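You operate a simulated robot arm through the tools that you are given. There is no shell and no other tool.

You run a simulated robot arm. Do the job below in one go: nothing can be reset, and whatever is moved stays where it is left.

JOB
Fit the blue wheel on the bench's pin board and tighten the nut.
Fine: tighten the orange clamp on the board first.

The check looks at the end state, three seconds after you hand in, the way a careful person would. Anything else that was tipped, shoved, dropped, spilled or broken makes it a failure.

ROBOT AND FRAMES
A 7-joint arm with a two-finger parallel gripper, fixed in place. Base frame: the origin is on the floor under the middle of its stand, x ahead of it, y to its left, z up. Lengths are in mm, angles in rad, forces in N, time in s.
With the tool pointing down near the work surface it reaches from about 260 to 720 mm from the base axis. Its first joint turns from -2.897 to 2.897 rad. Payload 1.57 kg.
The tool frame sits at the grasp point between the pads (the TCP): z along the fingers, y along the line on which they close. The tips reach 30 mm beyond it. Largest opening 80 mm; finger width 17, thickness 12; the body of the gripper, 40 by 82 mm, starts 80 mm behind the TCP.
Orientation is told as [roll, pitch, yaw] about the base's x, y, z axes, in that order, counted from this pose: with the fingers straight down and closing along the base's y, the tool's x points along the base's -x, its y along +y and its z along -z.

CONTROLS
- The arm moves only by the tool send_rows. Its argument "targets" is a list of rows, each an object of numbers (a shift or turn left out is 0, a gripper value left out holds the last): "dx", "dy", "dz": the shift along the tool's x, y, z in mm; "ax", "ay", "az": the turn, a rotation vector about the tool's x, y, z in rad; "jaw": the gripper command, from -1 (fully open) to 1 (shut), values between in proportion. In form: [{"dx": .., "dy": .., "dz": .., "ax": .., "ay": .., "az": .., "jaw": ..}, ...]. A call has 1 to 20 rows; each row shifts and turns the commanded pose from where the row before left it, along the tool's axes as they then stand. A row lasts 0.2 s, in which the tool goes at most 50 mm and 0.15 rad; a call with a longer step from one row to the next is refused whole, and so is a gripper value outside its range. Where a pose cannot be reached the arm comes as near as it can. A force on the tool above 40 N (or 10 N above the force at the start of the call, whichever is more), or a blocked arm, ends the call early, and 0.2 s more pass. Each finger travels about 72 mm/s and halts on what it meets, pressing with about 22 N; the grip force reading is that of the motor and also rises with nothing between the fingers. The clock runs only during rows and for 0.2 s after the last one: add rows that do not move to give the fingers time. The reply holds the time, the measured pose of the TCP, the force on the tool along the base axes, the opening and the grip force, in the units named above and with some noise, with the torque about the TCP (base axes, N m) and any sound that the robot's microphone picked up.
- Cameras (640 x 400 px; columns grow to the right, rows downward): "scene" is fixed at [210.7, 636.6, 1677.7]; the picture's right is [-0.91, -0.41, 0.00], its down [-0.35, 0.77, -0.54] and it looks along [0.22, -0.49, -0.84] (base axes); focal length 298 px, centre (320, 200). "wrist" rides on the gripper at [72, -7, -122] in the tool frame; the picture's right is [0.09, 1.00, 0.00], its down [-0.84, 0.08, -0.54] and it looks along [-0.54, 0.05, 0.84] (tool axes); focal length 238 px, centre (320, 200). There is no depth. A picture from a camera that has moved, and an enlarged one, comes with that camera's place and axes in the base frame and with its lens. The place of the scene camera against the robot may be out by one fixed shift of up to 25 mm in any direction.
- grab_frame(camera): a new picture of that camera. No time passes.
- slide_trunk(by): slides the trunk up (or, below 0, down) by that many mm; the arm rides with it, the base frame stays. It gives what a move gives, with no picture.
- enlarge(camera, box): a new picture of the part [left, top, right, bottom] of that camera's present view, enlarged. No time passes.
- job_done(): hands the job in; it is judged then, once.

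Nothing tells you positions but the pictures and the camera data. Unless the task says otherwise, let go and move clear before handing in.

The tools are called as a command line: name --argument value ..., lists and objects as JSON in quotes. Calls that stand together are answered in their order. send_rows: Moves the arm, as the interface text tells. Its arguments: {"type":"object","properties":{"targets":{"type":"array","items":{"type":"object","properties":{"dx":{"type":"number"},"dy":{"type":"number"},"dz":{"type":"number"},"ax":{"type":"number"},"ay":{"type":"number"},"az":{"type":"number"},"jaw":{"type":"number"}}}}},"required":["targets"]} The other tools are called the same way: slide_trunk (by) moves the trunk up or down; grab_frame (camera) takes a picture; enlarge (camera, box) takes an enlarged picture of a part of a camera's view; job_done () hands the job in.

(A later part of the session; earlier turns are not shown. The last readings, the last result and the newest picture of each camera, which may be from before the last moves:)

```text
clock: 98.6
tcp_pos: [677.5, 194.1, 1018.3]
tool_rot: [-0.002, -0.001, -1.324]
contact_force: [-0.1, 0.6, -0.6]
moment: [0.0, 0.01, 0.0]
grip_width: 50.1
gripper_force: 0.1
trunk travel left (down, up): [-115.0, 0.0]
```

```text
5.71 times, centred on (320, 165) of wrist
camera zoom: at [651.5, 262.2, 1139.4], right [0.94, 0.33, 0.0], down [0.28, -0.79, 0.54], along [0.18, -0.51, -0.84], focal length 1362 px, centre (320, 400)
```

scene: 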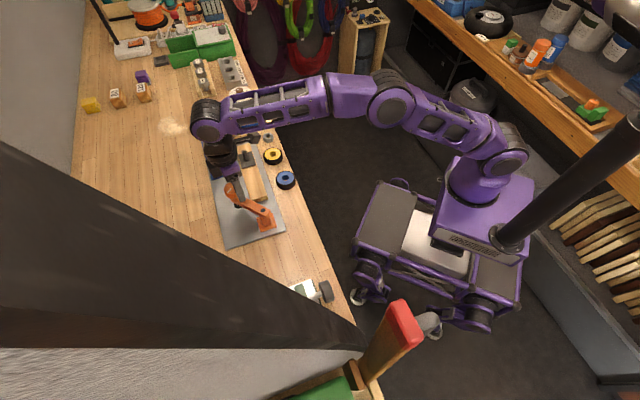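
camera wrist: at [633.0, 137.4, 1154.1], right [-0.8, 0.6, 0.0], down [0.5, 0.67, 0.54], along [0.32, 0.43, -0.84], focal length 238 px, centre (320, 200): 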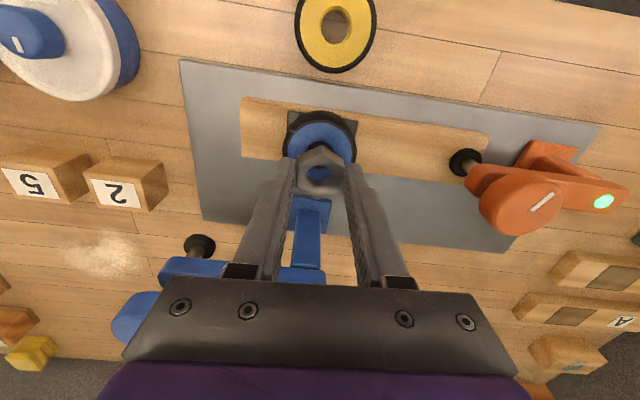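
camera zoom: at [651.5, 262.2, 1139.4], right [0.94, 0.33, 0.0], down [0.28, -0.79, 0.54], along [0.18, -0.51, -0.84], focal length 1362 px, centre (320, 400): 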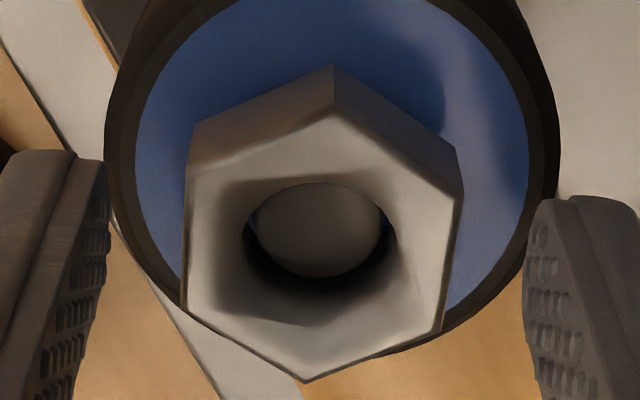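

The nut stays put on the pin. I'll rotate back 120° and re-grip.

send_rows --targets '[{"az": -0.1396}, {"az": -0.1396}, {"az": -0.1396}, {"az": -0.1396}, {"az": -0.1396}, {"az": -0.1396}, {"az": -0.1396}, {"az": -0.1396}, {"az": -0.1396}, {"az": -0.1396}, {"az": -0.1396}, {"az": -0.1396}, {"az": -0.1396}, {"az": -0.1396}, {"az": -0.1396}, {}]'

enlarge --camera "wrist" --box '[280, 130, 360, 200]'

```text
clock: 102.0
tcp_pos: [676.8, 193.1, 1018.3]
tool_rot: [-0.002, 0.004, 0.772]
contact_force: [0.3, -0.3, 0.5]
moment: [-0.05, 0.02, -0.01]
grip_width: 49.6
gripper_force: 0.1
trunk travel left (down, up): [-115.0, 0.0]
```

```text
5.71 times, centred on (320, 165) of wrist
camera zoom: at [628.4, 138.9, 1139.3], right [-0.76, 0.65, 0.0], down [0.55, 0.64, 0.54], along [0.35, 0.41, -0.84], focal length 1362 px, centre (320, 400)
```

zoom: 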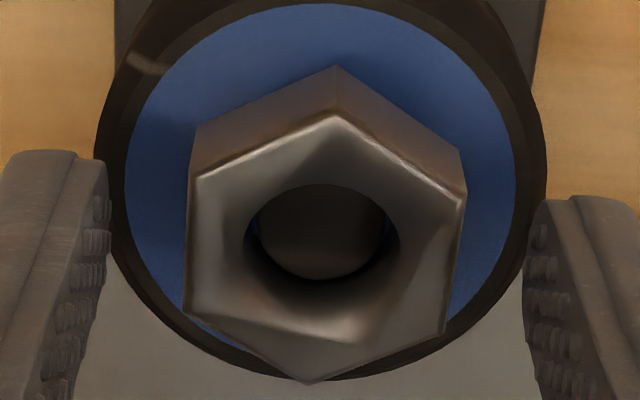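

send_rows --targets '[{"dy": 0.9, "dz": 3}, {"jaw": 1}, {}, {}, {}]'

enlarge --camera "wrist" --box '[280, 130, 360, 200]'

```text
clock: 103.2
tcp_pos: [676.7, 192.5, 1014.5]
tool_rot: [-0.002, 0.004, 0.767]
contact_force: [4.1, -4.1, 0.3]
moment: [-0.16, -0.06, -0.01]
grip_width: 31.2
gripper_force: 22.2
trunk travel left (down, up): [-115.0, 0.0]
```

```text
5.71 times, centred on (320, 165) of wrist
camera zoom: at [628.0, 139.2, 1136.1], right [-0.76, 0.65, 0.0], down [0.55, 0.64, 0.54], along [0.35, 0.41, -0.84], focal length 1362 px, centre (320, 400)
```

zoom: 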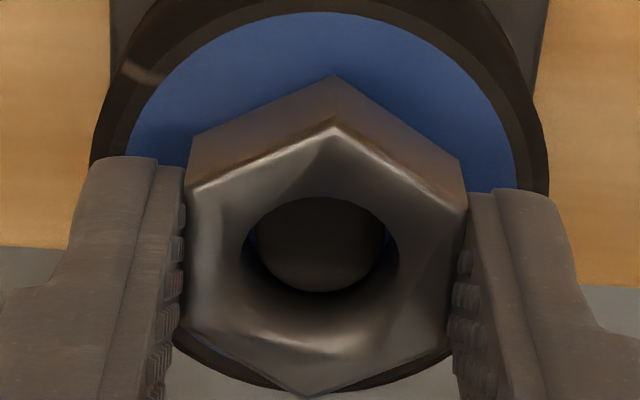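

send_rows --targets '[{"dy": -0.8}, {"az": 0.12, "dz": 0.1}, {"az": 0.12, "dz": 0.1}, {"az": 0.12, "dz": 0.1}, {"az": 0.12, "dz": 0.1}, {"az": 0.12, "dz": 0.1}, {"az": 0.12, "dz": 0.1}, {"az": 0.12, "dz": 0.1}, {"az": 0.12, "dz": 0.1}, {}]'

enlarge --camera "wrist" --box '[280, 130, 360, 200]'

```text
clock: 105.4
tcp_pos: [677.1, 193.2, 1014.4]
tool_rot: [-0.004, 0.0, -0.194]
contact_force: [-0.2, -3.0, -0.7]
moment: [-0.04, 0.11, 0.02]
grip_width: 30.8
gripper_force: 22.5
trunk travel left (down, up): [-115.0, 0.0]
```

```text
5.71 times, centred on (320, 165) of wrist
camera zoom: at [603.4, 201.5, 1135.3], right [0.1, 0.99, 0.0], down [0.84, -0.08, 0.54], along [0.54, -0.06, -0.84], focal length 1362 px, centre (320, 400)
```

zoom: 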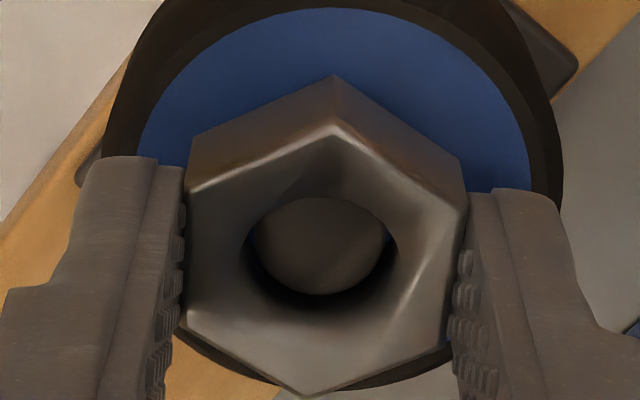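

send_rows --targets '[{"az": 0.12, "dz": 0.1}, {"az": 0.12, "dz": 0.1}, {"az": 0.12, "dz": 0.1}, {"az": 0.12, "dz": 0.1}, {"az": 0.12, "dz": 0.1}, {"az": 0.12, "dz": 0.1}, {"az": 0.12, "dz": 0.1}, {"az": 0.12, "dz": 0.1}, {"az": 0.12, "dz": 0.1}, {}]'

enlarge --camera "wrist" --box '[280, 130, 360, 200]'

enlarge --camera "scene" --box '[240, 130, 290, 180]'

```text
clock: 107.6
tcp_pos: [677.7, 194.6, 1013.2]
tool_rot: [-0.002, -0.002, -1.273]
contact_force: [0.9, -1.3, -5.0]
moment: [0.07, -0.01, 0.01]
grip_width: 31.2
gripper_force: 21.9
trunk travel left (down, up): [-115.0, 0.0]
```

```text
5.71 times, centred on (320, 165) of wrist
camera zoom: at [648.1, 261.2, 1134.0], right [0.93, 0.38, 0.0], down [0.32, -0.78, 0.54], along [0.2, -0.5, -0.84], focal length 1362 px, centre (320, 400)
```

zoom: 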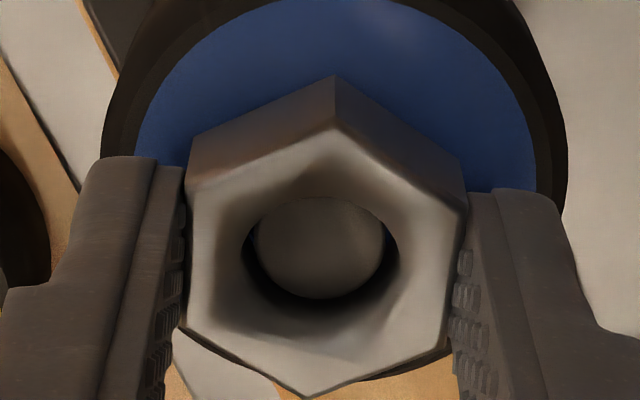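

```text
8.00 times, centred on (265, 155) of scene
camera zoom: at [210.7, 636.6, 1677.7], right [-0.91, -0.41, 0.0], down [-0.35, 0.77, -0.54], along [0.22, -0.49, -0.84], focal length 2382 px, centre (760, 560)
```

zoom: 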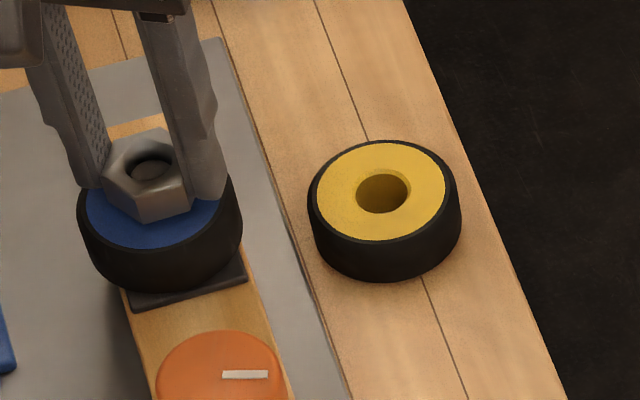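

The nut is turning and descending smoothly with little torque. I'll take another release, rotate back, re-grip and turn cycle.

send_rows --targets '[{"jaw": -0.25}, {}, {}, {"az": -0.1396}, {"az": -0.1396}, {"az": -0.1396}, {"az": -0.1396}, {"az": -0.1396}, {"az": -0.1396}, {"az": -0.1396}, {"az": -0.1396}, {"az": -0.1396}, {"az": -0.1396}, {"az": -0.1396}, {"az": -0.1396}, {"az": -0.1396}, {"az": -0.1396}, {"az": -0.1396}, {}]'

enlarge --camera "wrist" --box '[280, 130, 360, 200]'

```text
clock: 111.6
tcp_pos: [676.3, 194.8, 1012.7]
tool_rot: [-0.002, 0.003, 0.825]
contact_force: [1.8, -0.6, 0.0]
moment: [0.01, -0.02, -0.04]
grip_width: 50.3
gripper_force: 0.0
trunk travel left (down, up): [-115.0, 0.0]
```

```text
5.71 times, centred on (320, 165) of wrist
camera zoom: at [631.0, 136.8, 1134.7], right [-0.79, 0.61, 0.0], down [0.51, 0.67, 0.54], along [0.33, 0.43, -0.84], focal length 1362 px, centre (320, 400)
```

zoom: 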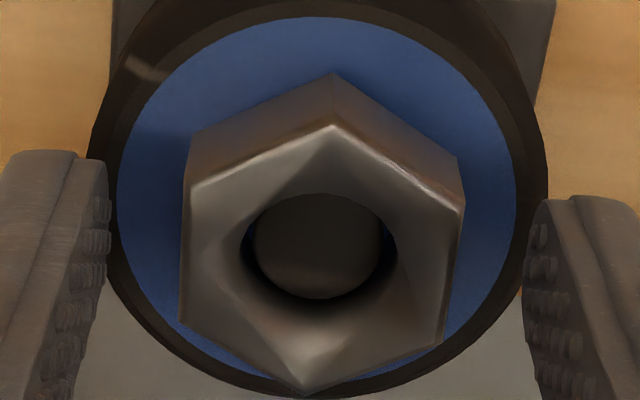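

send_rows --targets '[{"dy": 0.2, "dz": 1}, {"jaw": 1}, {}, {}, {}, {"az": 0.12, "dz": 0.1}, {"az": 0.12, "dz": 0.1}, {"az": 0.12, "dz": 0.1}, {"az": 0.12, "dz": 0.1}, {"az": 0.12, "dz": 0.1}, {"az": 0.12, "dz": 0.1}, {"az": 0.12, "dz": 0.1}, {"az": 0.12, "dz": 0.1}, {}]'

enlarge --camera "wrist" --box '[280, 130, 360, 200]'

```text
clock: 114.6
tcp_pos: [676.4, 193.4, 1011.5]
tool_rot: [-0.004, 0.001, -0.139]
contact_force: [0.2, -2.1, 0.0]
moment: [-0.04, 0.14, 0.02]
grip_width: 31.4
gripper_force: 21.9
trunk travel left (down, up): [-115.0, 0.0]
```

```text
5.71 times, centred on (320, 165) of wrist
camera zoom: at [602.8, 197.8, 1132.7], right [0.05, 1.0, 0.0], down [0.84, -0.04, 0.54], along [0.54, -0.03, -0.84], focal length 1362 px, centre (320, 400)
```

zoom: 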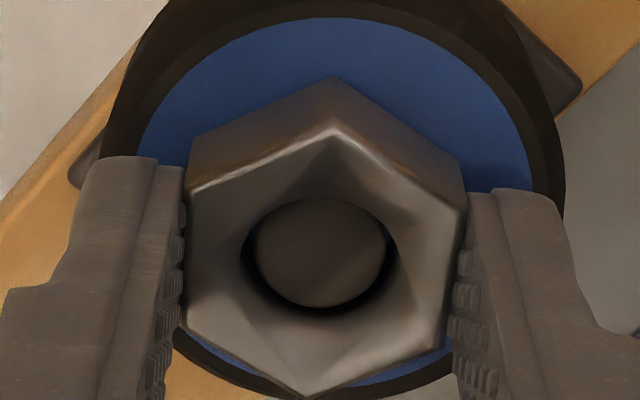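

send_rows --targets '[{"az": 0.12, "dz": 0.1}, {"az": 0.12, "dz": 0.1}, {"az": 0.12, "dz": 0.1}, {"az": 0.12, "dz": 0.1}, {"az": 0.12, "dz": 0.1}, {"az": 0.12, "dz": 0.1}, {"az": 0.12, "dz": 0.1}, {"az": 0.12, "dz": 0.1}, {"az": 0.12, "dz": 0.1}, {}]'

enlarge --camera "wrist" --box '[280, 130, 360, 200]'

enlarge --camera "scene" --box '[240, 130, 290, 180]'

```text
clock: 116.8
tcp_pos: [677.7, 193.5, 1010.6]
tool_rot: [-0.001, -0.001, -1.221]
contact_force: [0.4, 1.7, -1.0]
moment: [0.17, 0.02, 0.0]
grip_width: 31.2
gripper_force: 22.4
trunk travel left (down, up): [-115.0, 0.0]
```

```text
5.71 times, centred on (320, 165) of wrist
camera zoom: at [644.3, 259.9, 1131.6], right [0.9, 0.43, 0.0], down [0.36, -0.76, 0.54], along [0.23, -0.49, -0.84], focal length 1362 px, centre (320, 400)
```

zoom: 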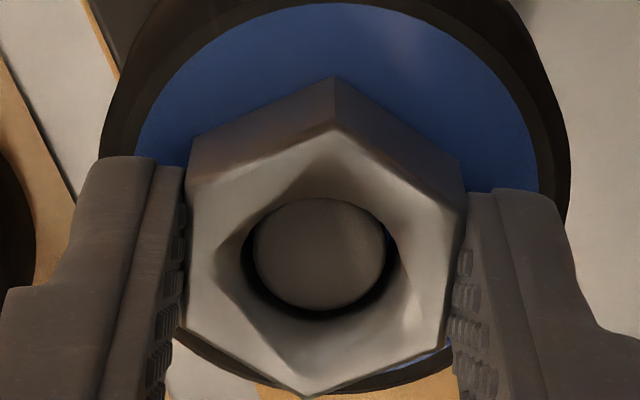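

```text
8.00 times, centred on (265, 155) of scene
camera zoom: at [210.7, 636.6, 1677.7], right [-0.91, -0.41, 0.0], down [-0.35, 0.77, -0.54], along [0.22, -0.49, -0.84], focal length 2382 px, centre (760, 560)
```

zoom: 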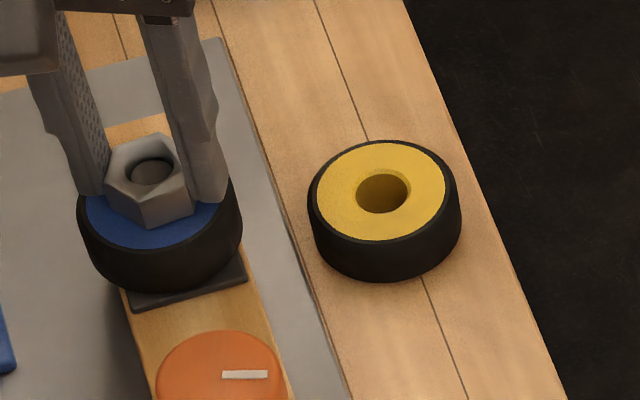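

send_rows --targets '[{"jaw": -0.25}, {}, {}, {"az": -0.1396}, {"az": -0.1396}, {"az": -0.1396}, {"az": -0.1396}, {"az": -0.1396}, {"az": -0.1396}, {"az": -0.1396}, {"az": -0.1396}, {"az": -0.1396}, {"az": -0.1396}, {"az": -0.1396}, {"az": -0.1396}, {"az": -0.1396}, {"az": -0.1396}, {"az": -0.1396}, {}]'

send_rows --targets '[{"dz": 1}, {"jaw": 1}, {}, {}, {}, {"az": 0.12, "dz": 0.1}, {"az": 0.12, "dz": 0.1}, {"az": 0.12, "dz": 0.1}, {"az": 0.12, "dz": 0.1}, {"az": 0.12, "dz": 0.1}, {"az": 0.12, "dz": 0.1}, {"az": 0.12, "dz": 0.1}, {"az": 0.12, "dz": 0.1}, {}]'

enlarge --camera "wrist" --box '[280, 130, 360, 200]'

```text
clock: 120.8
tcp_pos: [676.6, 193.1, 1009.5]
tool_rot: [-0.004, 0.004, 0.876]
contact_force: [-0.1, 0.7, 0.5]
moment: [0.02, 0.0, 0.01]
grip_width: 50.2
gripper_force: 0.1
trunk travel left (down, up): [-115.0, 0.0]
```

```text
clock: 123.6
tcp_pos: [680.9, 185.9, 1009.8]
tool_rot: [-0.016, -0.009, -0.034]
contact_force: [3.9, -4.2, -0.4]
moment: [-0.17, -0.21, 0.22]
grip_width: 32.3
gripper_force: 21.5
trunk travel left (down, up): [-115.0, 0.0]
stopped in row 13: the force on the tool passed its limit at 42 N (the readings are from after the stop); the commanded pose is now the measured one
```

```text
5.71 times, centred on (320, 165) of wrist
camera zoom: at [605.9, 182.7, 1130.4], right [-0.06, 1.0, -0.02], down [0.83, 0.06, 0.55], along [0.55, 0.02, -0.84], focal length 1362 px, centre (320, 400)
```

zoom: 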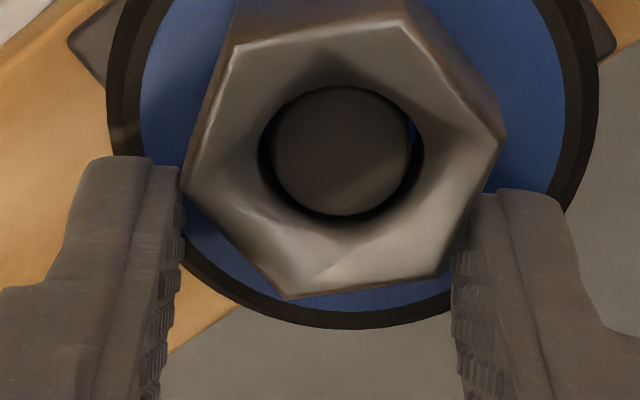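

The nut stiffened and the fingers cammed off its flats at the force limit, so it appears to have reached the wheel. I'll open and inspect.

send_rows --targets '[{"jaw": -0.3}, {}, {}, {}]'

grab_frame --camera "wrist"

enlarge --camera "wrist" --box '[270, 110, 370, 200]'

enlarge --camera "scene" --box '[200, 110, 320, 250]'

```text
clock: 124.6
tcp_pos: [679.0, 187.4, 1009.5]
tool_rot: [-0.014, -0.006, -0.031]
contact_force: [-0.8, 0.8, -0.2]
moment: [-0.01, 0.0, 0.0]
grip_width: 52.1
gripper_force: 0.0
trunk travel left (down, up): [-115.0, 0.0]
```

```text
taken
camera wrist: at [604.9, 184.6, 1130.9], right [-0.06, 1.0, -0.01], down [0.84, 0.06, 0.55], along [0.55, 0.02, -0.84], focal length 238 px, centre (320, 200)
```

wrist: 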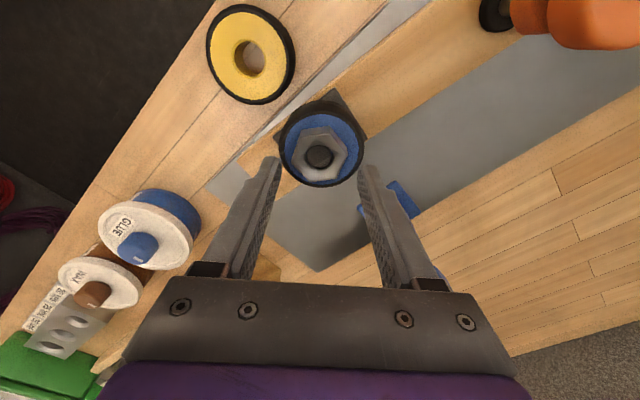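

```text
4.44 times, centred on (320, 155) of wrist
camera zoom: at [604.9, 184.6, 1130.9], right [-0.06, 1.0, -0.01], down [0.84, 0.06, 0.55], along [0.55, 0.02, -0.84], focal length 1059 px, centre (320, 400)
```

zoom: 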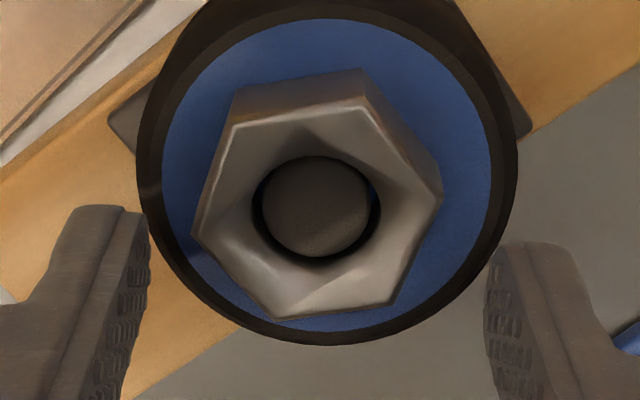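

```text
2.86 times, centred on (260, 180) of scene
camera zoom: at [210.7, 636.6, 1677.7], right [-0.91, -0.41, 0.0], down [-0.35, 0.77, -0.54], along [0.22, -0.49, -0.84], focal length 851 px, centre (491, 257)
```

zoom: 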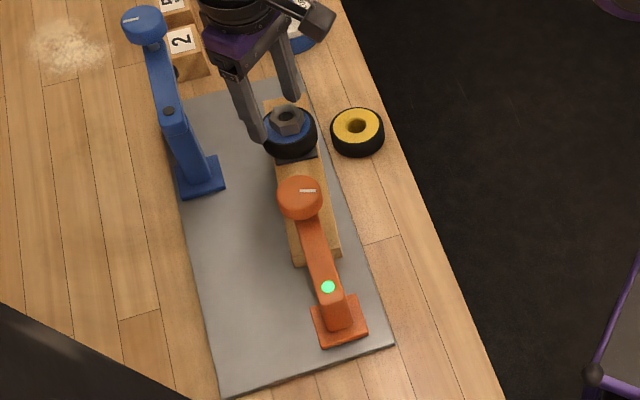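

The nut turned only about 0.13 rad in that stroke before stopping hard, so it is seated on the wheel. The gripper then slipped around it. I'll straighten the tool, re-centre on the pin and realign to the flats at ψ ≈ 0.745 for a proper final tightening check.

send_rows --targets '[{"ax": -0.014, "ay": 0.006}, {"dz": -6}, {"az": -0.1293}, {"az": -0.1293}, {"az": -0.1293}, {"az": -0.1293}, {"az": -0.1293}, {"az": -0.1293}, {}]'

send_rows --targets '[{}]'

enlarge --camera "wrist" --box '[270, 110, 370, 200]'

```text
clock: 126.6
tcp_pos: [678.9, 187.7, 1015.7]
tool_rot: [-0.001, -0.003, 0.745]
contact_force: [-0.1, -0.2, 0.4]
moment: [-0.02, 0.01, -0.01]
grip_width: 52.3
gripper_force: 0.1
trunk travel left (down, up): [-115.0, 0.0]
```

```text
clock: 127.0
tcp_pos: [679.0, 186.6, 1017.0]
tool_rot: [-0.001, -0.001, 0.744]
contact_force: [0.1, -0.3, -0.6]
moment: [0.0, 0.03, 0.01]
grip_width: 51.8
gripper_force: 0.0
trunk travel left (down, up): [-115.0, 0.0]
```

```text
4.44 times, centred on (320, 155) of wrist
camera zoom: at [629.3, 133.5, 1137.4], right [-0.74, 0.67, 0.0], down [0.56, 0.62, 0.54], along [0.36, 0.4, -0.84], focal length 1059 px, centre (320, 400)
```

zoom: 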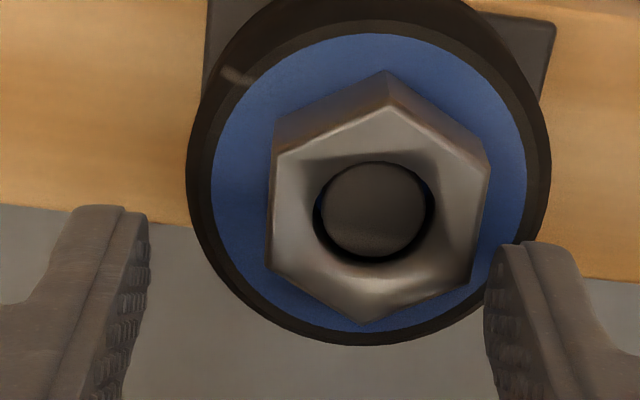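

The nut and pin now appear about 12 mm closer to the robot than before. I need to see if that last forced slip pivoted the wooden board under the clamp.

send_rows --targets '[{"jaw": -1}, {}, {"dz": -30}, {"dz": -30}, {"dz": -10}, {}]'

grab_frame --camera "wrist"

enlarge --camera "scene" --box '[210, 120, 310, 250]'

```text
clock: 128.4
tcp_pos: [676.3, 186.6, 1085.3]
tool_rot: [-0.002, -0.002, 0.744]
contact_force: [0.4, 0.0, -0.1]
moment: [0.02, 0.02, 0.01]
grip_width: 80.1
gripper_force: 0.0
out of reach, approached as far as the arm can: row 5
trunk travel left (down, up): [-115.0, 0.0]
```

```text
taken
camera wrist: at [626.1, 132.8, 1206.6], right [-0.74, 0.67, 0.0], down [0.56, 0.62, 0.54], along [0.36, 0.4, -0.84], focal length 238 px, centre (320, 200)
```

wrist: 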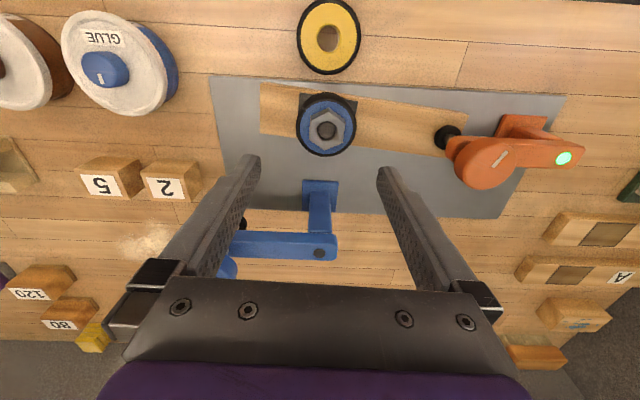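

```text
3.08 times, centred on (260, 185) of scene
camera zoom: at [210.7, 636.6, 1677.7], right [-0.91, -0.41, 0.0], down [-0.35, 0.77, -0.54], along [0.22, -0.49, -0.84], focal length 916 px, centre (505, 246)
```

zoom: 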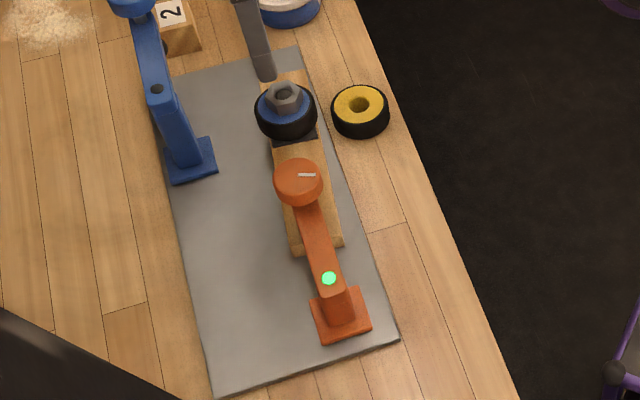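

enlarge --camera "scene" --box '[248, 140, 284, 170]'

enlarge --camera "wrist" --box '[280, 85, 370, 165]'

enlarge --camera "wrist" --box '[205, 60, 575, 225]'

```text
13.33 times, centred on (266, 155) of scene
camera zoom: at [210.7, 636.6, 1677.7], right [-0.91, -0.41, 0.0], down [-0.35, 0.77, -0.54], along [0.22, -0.49, -0.84], focal length 3971 px, centre (1040, 800)
```

zoom: 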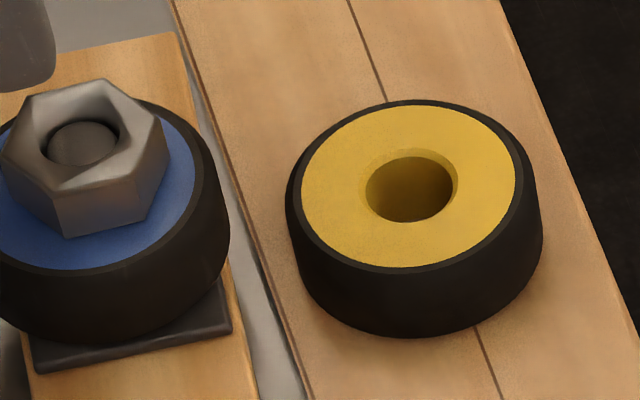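

```text
5.00 times, centred on (325, 125) of wrist
camera zoom: at [626.1, 132.8, 1206.6], right [-0.74, 0.67, 0.0], down [0.56, 0.62, 0.54], along [0.36, 0.4, -0.84], focal length 1192 px, centre (295, 575)
```

zoom: 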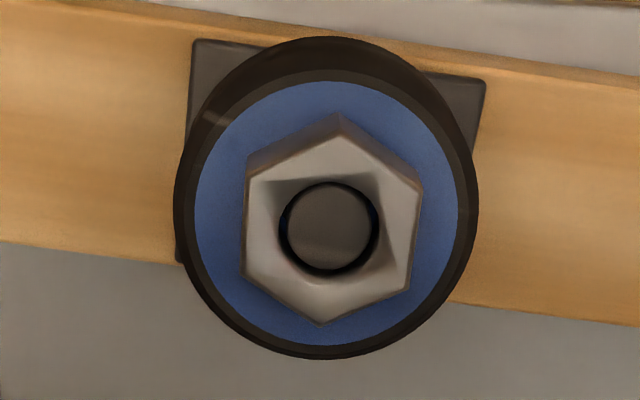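

```text
1.73 times, centred on (390, 142) of wrist
camera zoom: at [626.1, 132.8, 1206.6], right [-0.74, 0.67, 0.0], down [0.56, 0.62, 0.54], along [0.36, 0.4, -0.84], focal length 412 px, centre (199, 300)
```

zoom: 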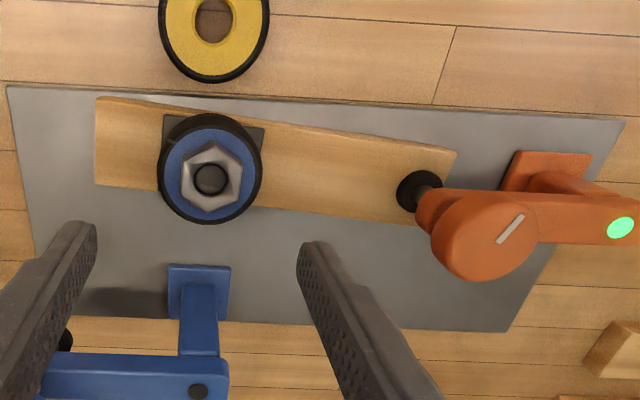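

The nut looks flush on the wheel, but the board has pivoted about 5° under the clamp during that last slip. Before the final check I'll push the board's far end back square with the plate, using the closed fingers low on its side.

send_rows --targets '[{"jaw": 1}, {}, {}, {"dx": 23, "dy": -19.5}, {"dx": 23.5, "dy": -19.4}, {"dz": 30}, {"dz": 30}, {"dz": 15}, {}]'

grab_frame --camera "wrist"

enlarge --camera "scene" --box '[230, 110, 310, 200]'

```text
clock: 130.4
tcp_pos: [667.7, 125.9, 1009.4]
tool_rot: [-0.001, -0.002, 0.744]
contact_force: [-0.4, -0.2, -0.5]
moment: [-0.03, 0.03, 0.01]
grip_width: 0.0
gripper_force: 20.7
trunk travel left (down, up): [-115.0, 0.0]
```

```text
taken
camera wrist: at [618.4, 72.7, 1131.3], right [-0.74, 0.67, 0.0], down [0.56, 0.62, 0.54], along [0.36, 0.4, -0.84], focal length 238 px, centre (320, 200)
```

wrist: 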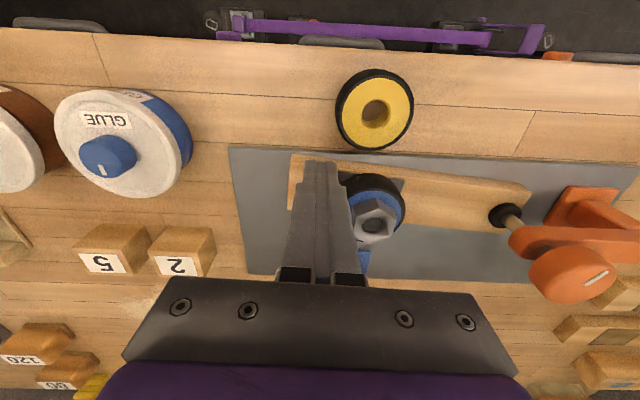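

```text
4.44 times, centred on (270, 155) of scene
camera zoom: at [210.7, 636.6, 1677.7], right [-0.91, -0.41, 0.0], down [-0.35, 0.77, -0.54], along [0.22, -0.49, -0.84], focal length 1324 px, centre (542, 400)
```

zoom: 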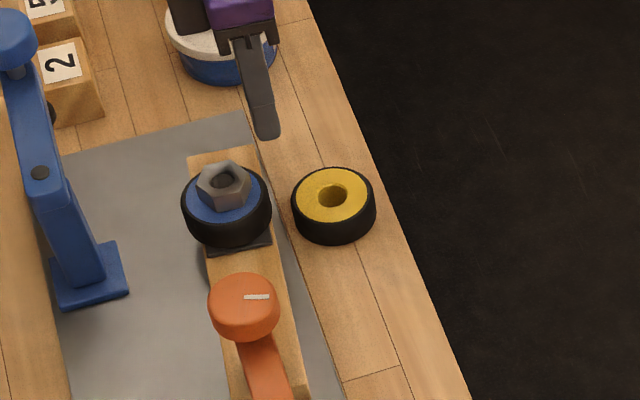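

send_rows --targets '[{"dx": 7}, {"dz": 18}, {"dz": 18}, {}]'

grab_frame --camera "wrist"

enlarge --camera "wrist" --box '[260, 110, 400, 230]'

enlarge --camera "scene" --box '[240, 120, 295, 175]'

```text
clock: 131.4
tcp_pos: [663.6, 120.0, 974.4]
tool_rot: [0.001, -0.002, 0.743]
contact_force: [-0.5, 0.3, 0.0]
moment: [-0.02, -0.02, -0.03]
grip_width: 0.2
gripper_force: 21.4
trunk travel left (down, up): [-115.0, 0.0]
```

```text
taken
camera wrist: at [613.4, 67.3, 1095.2], right [-0.74, 0.67, 0.0], down [0.56, 0.62, 0.54], along [0.36, 0.4, -0.84], focal length 238 px, centre (320, 200)
```

wrist: 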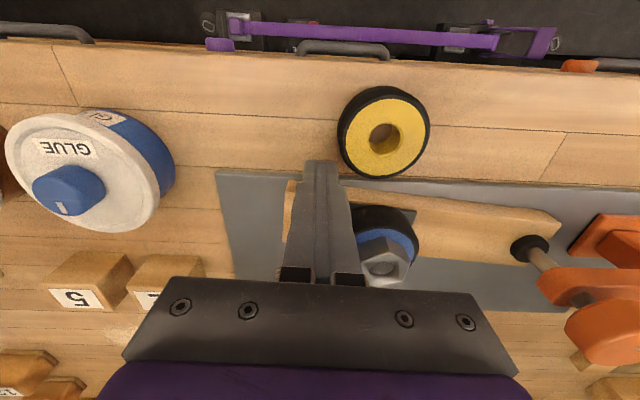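

```text
3.33 times, centred on (330, 170) of wrist
camera zoom: at [613.4, 67.3, 1095.2], right [-0.74, 0.67, 0.0], down [0.56, 0.62, 0.54], along [0.36, 0.4, -0.84], focal length 794 px, centre (287, 300)
```

zoom: 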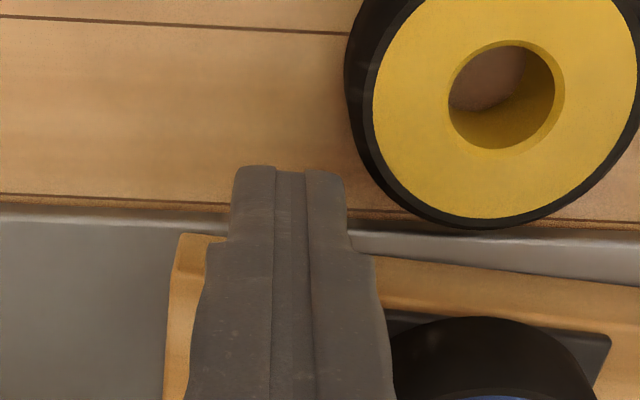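

```text
7.27 times, centred on (268, 148) of scene
camera zoom: at [210.7, 636.6, 1677.7], right [-0.91, -0.41, 0.0], down [-0.35, 0.77, -0.54], along [0.22, -0.49, -0.84], focal length 2166 px, centre (702, 582)
```

zoom: 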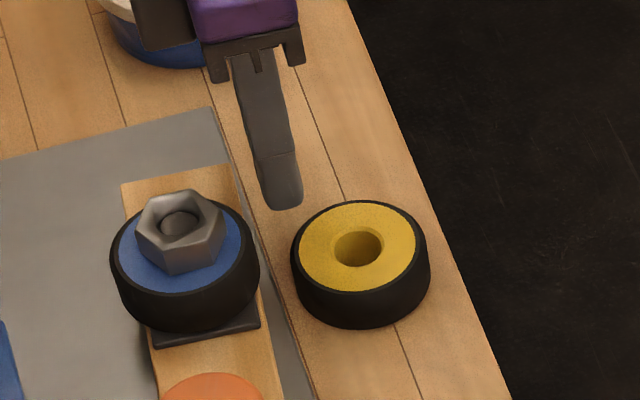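

The fingers are beside the board's far end and clear of the yellow wheel. I'll push gently away from the robot, watching the force.

send_rows --targets '[{"dx": -3}, {"dx": -3}, {"dx": -2}, {}]'

send_rows --targets '[{"dx": -2}, {"dx": -2}, {}]'

enlarge --camera "scene" --box '[240, 120, 295, 175]'

```text
clock: 132.4
tcp_pos: [669.4, 126.8, 975.1]
tool_rot: [-0.002, -0.002, 0.743]
contact_force: [-0.3, 0.7, -0.1]
moment: [0.01, -0.01, -0.01]
grip_width: 0.0
gripper_force: 21.3
trunk travel left (down, up): [-115.0, 0.0]
```

```text
clock: 133.2
tcp_pos: [672.6, 128.5, 974.0]
tool_rot: [-0.003, -0.002, 0.744]
contact_force: [-1.2, -2.9, -0.1]
moment: [-0.1, 0.03, -0.03]
grip_width: 0.0
gripper_force: 21.6
trunk travel left (down, up): [-115.0, 0.0]
```

```text
7.27 times, centred on (268, 148) of scene
camera zoom: at [210.7, 636.6, 1677.7], right [-0.91, -0.41, 0.0], down [-0.35, 0.77, -0.54], along [0.22, -0.49, -0.84], focal length 2166 px, centre (702, 582)
```

zoom: 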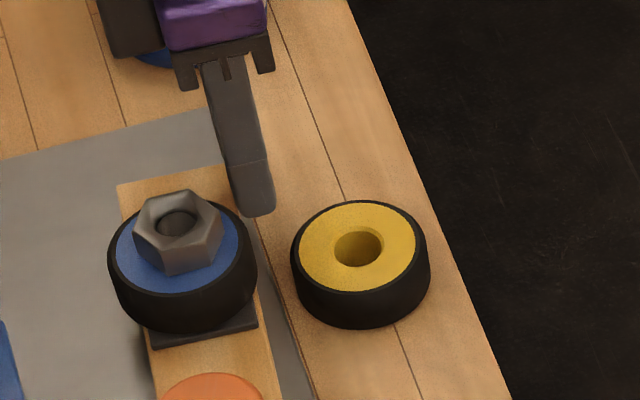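

The board moves with only about 3 N. I'll continue the push in small steps until it's square with the plate.

send_rows --targets '[{"dx": -2}, {"dx": -2}, {"dx": -2}, {"dx": -2}, {}]'

enlarge --camera "scene" --box '[210, 120, 310, 250]'

grab_frame --camera "wrist"

```text
clock: 134.4
tcp_pos: [677.5, 136.1, 973.9]
tool_rot: [0.0, 0.0, 0.744]
contact_force: [-1.0, -2.7, 1.6]
moment: [-0.09, 0.04, -0.03]
grip_width: 0.1
gripper_force: 21.8
trunk travel left (down, up): [-115.0, 0.0]
```

```text
3.08 times, centred on (260, 185) of scene
camera zoom: at [210.7, 636.6, 1677.7], right [-0.91, -0.41, 0.0], down [-0.35, 0.77, -0.54], along [0.22, -0.49, -0.84], focal length 916 px, centre (505, 246)
```

zoom: 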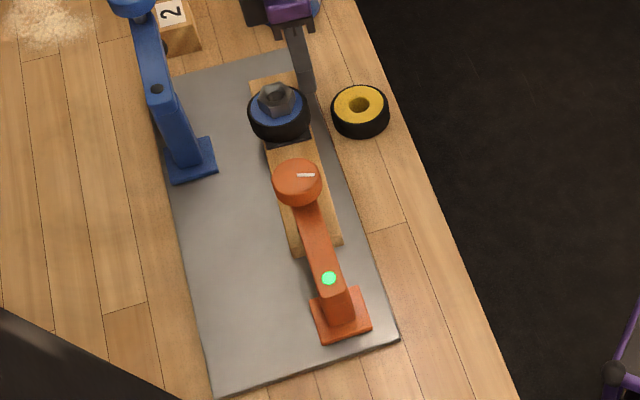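

```text
taken
camera wrist: at [627.8, 82.1, 1095.6], right [-0.74, 0.67, 0.0], down [0.56, 0.62, 0.54], along [0.36, 0.4, -0.84], focal length 238 px, centre (320, 200)
```

wrist: 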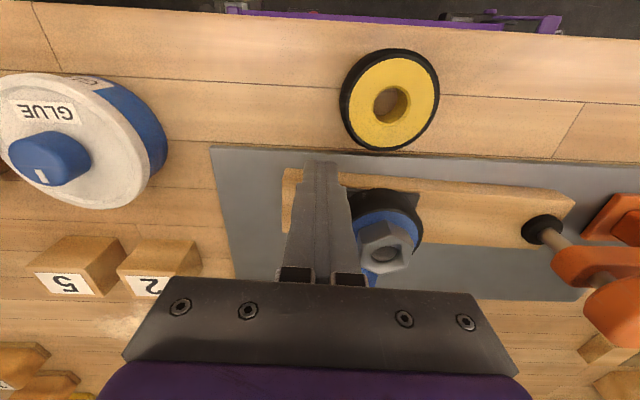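

enlarge --camera "wrist" --box '[205, 130, 595, 260]'

```text
1.64 times, centred on (400, 195) of wrist
camera zoom: at [627.8, 82.1, 1095.6], right [-0.74, 0.67, 0.0], down [0.56, 0.62, 0.54], along [0.36, 0.4, -0.84], focal length 391 px, centre (189, 208)
```

zoom: 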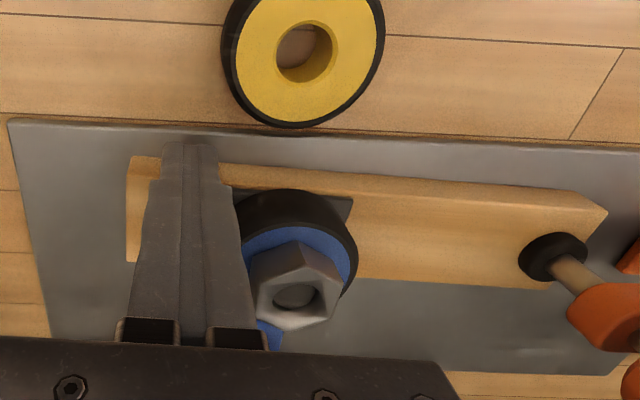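

The skew is down to about 2°, so roughly 6 mm more at the far end.

send_rows --targets '[{"dx": -2}, {"dx": -2}, {"dx": -2}, {}]'

enlarge --camera "wrist" --box '[205, 130, 595, 260]'

enlarge --camera "scene" --box '[210, 120, 310, 250]'

```text
clock: 135.4
tcp_pos: [682.3, 140.2, 973.5]
tool_rot: [-0.001, -0.003, 0.745]
contact_force: [-2.0, -3.3, 0.0]
moment: [-0.07, 0.04, -0.03]
grip_width: 0.0
gripper_force: 21.5
trunk travel left (down, up): [-115.0, 0.0]
```

```text
1.64 times, centred on (400, 195) of wrist
camera zoom: at [632.4, 85.9, 1095.3], right [-0.74, 0.67, 0.0], down [0.56, 0.62, 0.54], along [0.37, 0.4, -0.84], focal length 391 px, centre (189, 208)
```

zoom: 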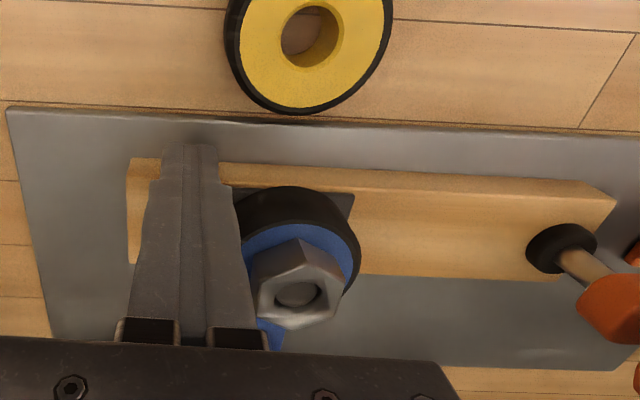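

```text
3.08 times, centred on (260, 185) of scene
camera zoom: at [210.7, 636.6, 1677.7], right [-0.91, -0.41, 0.0], down [-0.35, 0.77, -0.54], along [0.22, -0.49, -0.84], focal length 916 px, centre (505, 246)
```

zoom: 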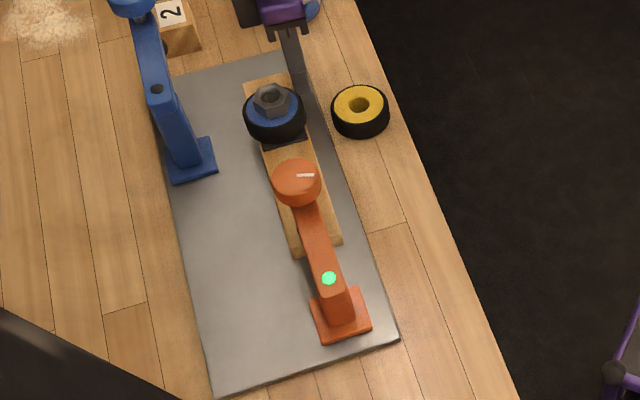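

The board is now within about 0.6° of square. I'll retract the fingers and compare against the earlier view.

send_rows --targets '[{"dx": 6}, {"dx": 6}, {"dz": -30}, {"dz": -30}, {"dz": -25}, {}]'

enlarge --camera "scene" --box '[230, 140, 290, 220]'

enlarge --camera "scene" --box '[200, 110, 320, 250]'

grab_frame --camera "wrist"

```text
clock: 136.8
tcp_pos: [673.5, 130.7, 1059.0]
tool_rot: [0.0, -0.001, 0.745]
contact_force: [0.0, -0.8, 0.2]
moment: [-0.01, 0.0, -0.01]
grip_width: 0.0
gripper_force: 21.9
trunk travel left (down, up): [-115.0, 0.0]
```

```text
5.00 times, centred on (260, 180) of scene
camera zoom: at [210.7, 636.6, 1677.7], right [-0.91, -0.41, 0.0], down [-0.35, 0.77, -0.54], along [0.22, -0.49, -0.84], focal length 1489 px, centre (620, 300)
```

zoom: 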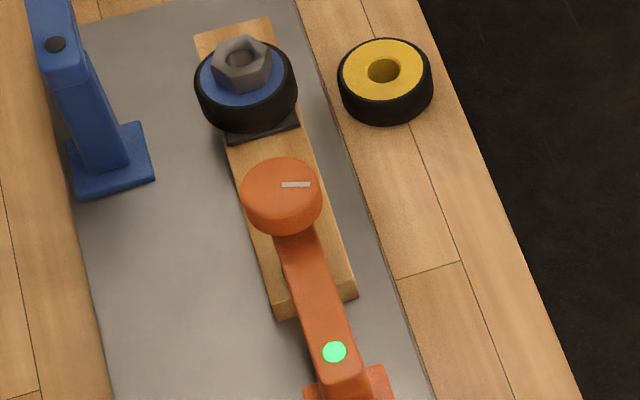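

```text
2.86 times, centred on (260, 180) of scene
camera zoom: at [210.7, 636.6, 1677.7], right [-0.91, -0.41, 0.0], down [-0.35, 0.77, -0.54], along [0.22, -0.49, -0.84], focal length 851 px, centre (491, 257)
```

zoom: 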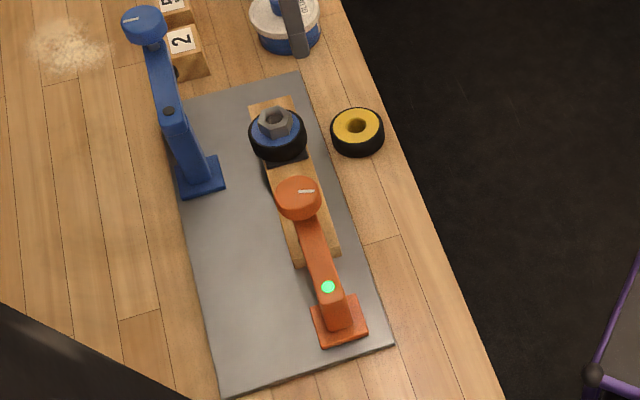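

```text
taken
camera wrist: at [622.8, 77.1, 1180.4], right [-0.74, 0.67, 0.0], down [0.56, 0.62, 0.54], along [0.36, 0.4, -0.84], focal length 238 px, centre (320, 200)
```

wrist: 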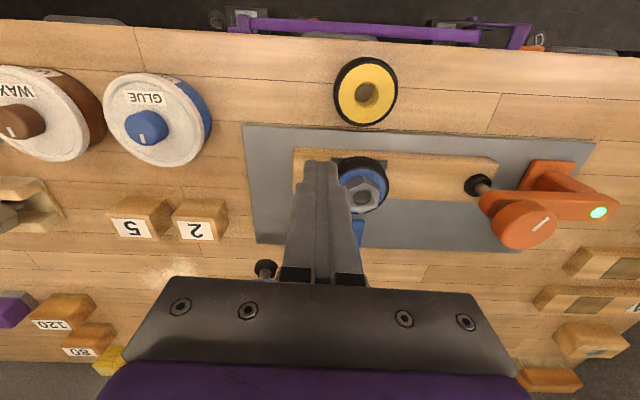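

The board is back to where it was, within 1–2 mm, and the clamp light is still green. Now I'll go back over the nut to verify tightness with a properly centred grip.

send_rows --targets '[{"jaw": -0.3}, {"dx": -15, "dy": 15}, {"dx": -15, "dy": 15}, {"dx": -14, "dy": 13}, {}]'

enlarge --camera "wrist" --box '[260, 90, 380, 190]'

```text
clock: 138.0
tcp_pos: [676.4, 192.0, 1058.3]
tool_rot: [-0.002, 0.0, 0.743]
contact_force: [0.4, -0.4, -0.5]
moment: [0.02, 0.0, 0.0]
grip_width: 52.2
gripper_force: 0.0
trunk travel left (down, up): [-115.0, 0.0]
```

```text
4.00 times, centred on (320, 140) of wrist
camera zoom: at [626.4, 139.4, 1180.4], right [-0.74, 0.67, 0.0], down [0.56, 0.62, 0.54], along [0.36, 0.4, -0.84], focal length 953 px, centre (320, 440)
```

zoom: 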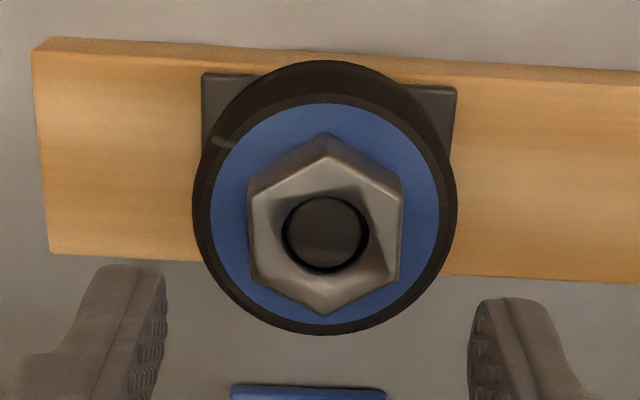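

send_rows --targets '[{"dx": -1.8, "dy": 1.0, "az": -0.09}, {"dz": 16}, {"dz": 16}, {"dz": 14}, {}]'

enlarge --camera "wrist" --box '[270, 110, 370, 200]'

```text
clock: 139.2
tcp_pos: [676.9, 194.3, 1013.9]
tool_rot: [0.0, -0.002, 0.835]
contact_force: [-0.2, -0.5, 0.5]
moment: [0.0, -0.01, -0.02]
grip_width: 52.2
gripper_force: 0.0
trunk travel left (down, up): [-115.0, 0.0]
```

```text
4.44 times, centred on (320, 155) of wrist
camera zoom: at [632.4, 136.6, 1134.3], right [-0.8, 0.6, 0.0], down [0.5, 0.67, 0.54], along [0.33, 0.43, -0.84], focal length 1059 px, centre (320, 400)
```

zoom: 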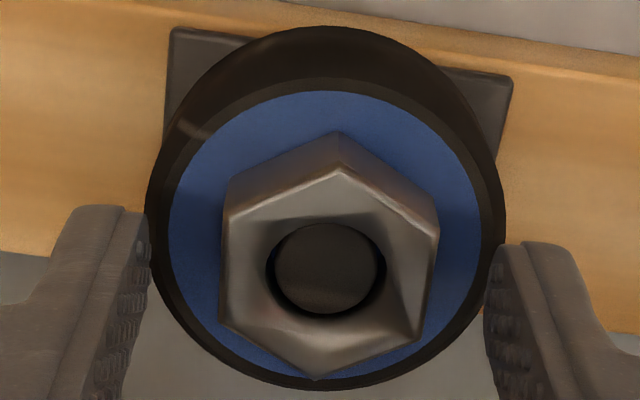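

send_rows --targets '[{"dy": 0.7, "dz": 3}, {"dz": 2}, {"jaw": 1}, {}, {}, {}]'

enlarge --camera "wrist" --box '[270, 110, 370, 200]'

```text
clock: 140.6
tcp_pos: [677.0, 194.9, 1007.8]
tool_rot: [0.0, -0.002, 0.833]
contact_force: [2.8, 1.0, 0.9]
moment: [0.02, -0.08, 0.02]
grip_width: 31.4
gripper_force: 21.9
trunk travel left (down, up): [-115.0, 0.0]
```

```text
4.44 times, centred on (320, 155) of wrist
camera zoom: at [632.0, 137.3, 1129.5], right [-0.8, 0.6, 0.0], down [0.5, 0.67, 0.54], along [0.33, 0.43, -0.84], focal length 1059 px, centre (320, 400)
```

zoom: 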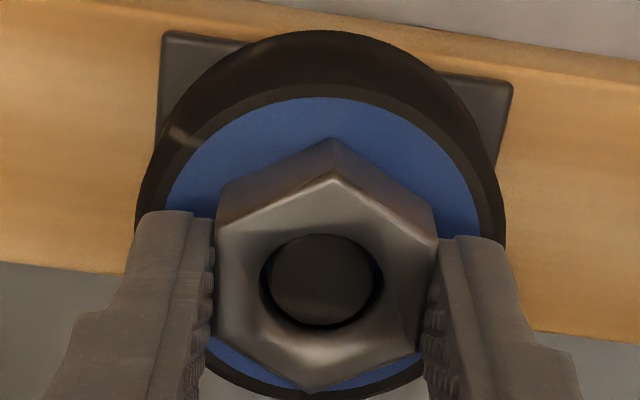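

The grip is centred on the flats with little side load. I'll turn clockwise in small increments and read the torque.

send_rows --targets '[{"az": 0.06}, {"az": 0.06}, {}]'

send_rows --targets '[{"az": 0.05}, {}]'

enlarge --camera "wrist" --box '[270, 110, 370, 200]'

```text
clock: 141.4
tcp_pos: [676.6, 195.9, 1008.4]
tool_rot: [-0.001, -0.003, 0.712]
contact_force: [1.2, -1.1, 2.4]
moment: [-0.04, -0.05, 0.63]
grip_width: 32.3
gripper_force: 21.5
trunk travel left (down, up): [-115.0, 0.0]
```

```text
clock: 142.0
tcp_pos: [676.6, 195.6, 1007.2]
tool_rot: [0.0, -0.002, 0.664]
contact_force: [1.4, -0.8, 1.3]
moment: [-0.03, -0.08, 0.62]
grip_width: 32.9
gripper_force: 22.4
trunk travel left (down, up): [-115.0, 0.0]
```

```text
4.44 times, centred on (320, 155) of wrist
camera zoom: at [622.7, 145.1, 1129.5], right [-0.69, 0.73, 0.0], down [0.61, 0.58, 0.54], along [0.4, 0.37, -0.84], focal length 1059 px, centre (320, 400)
```

zoom: 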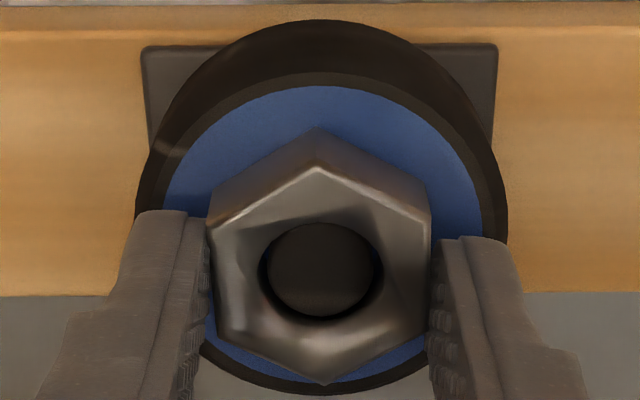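

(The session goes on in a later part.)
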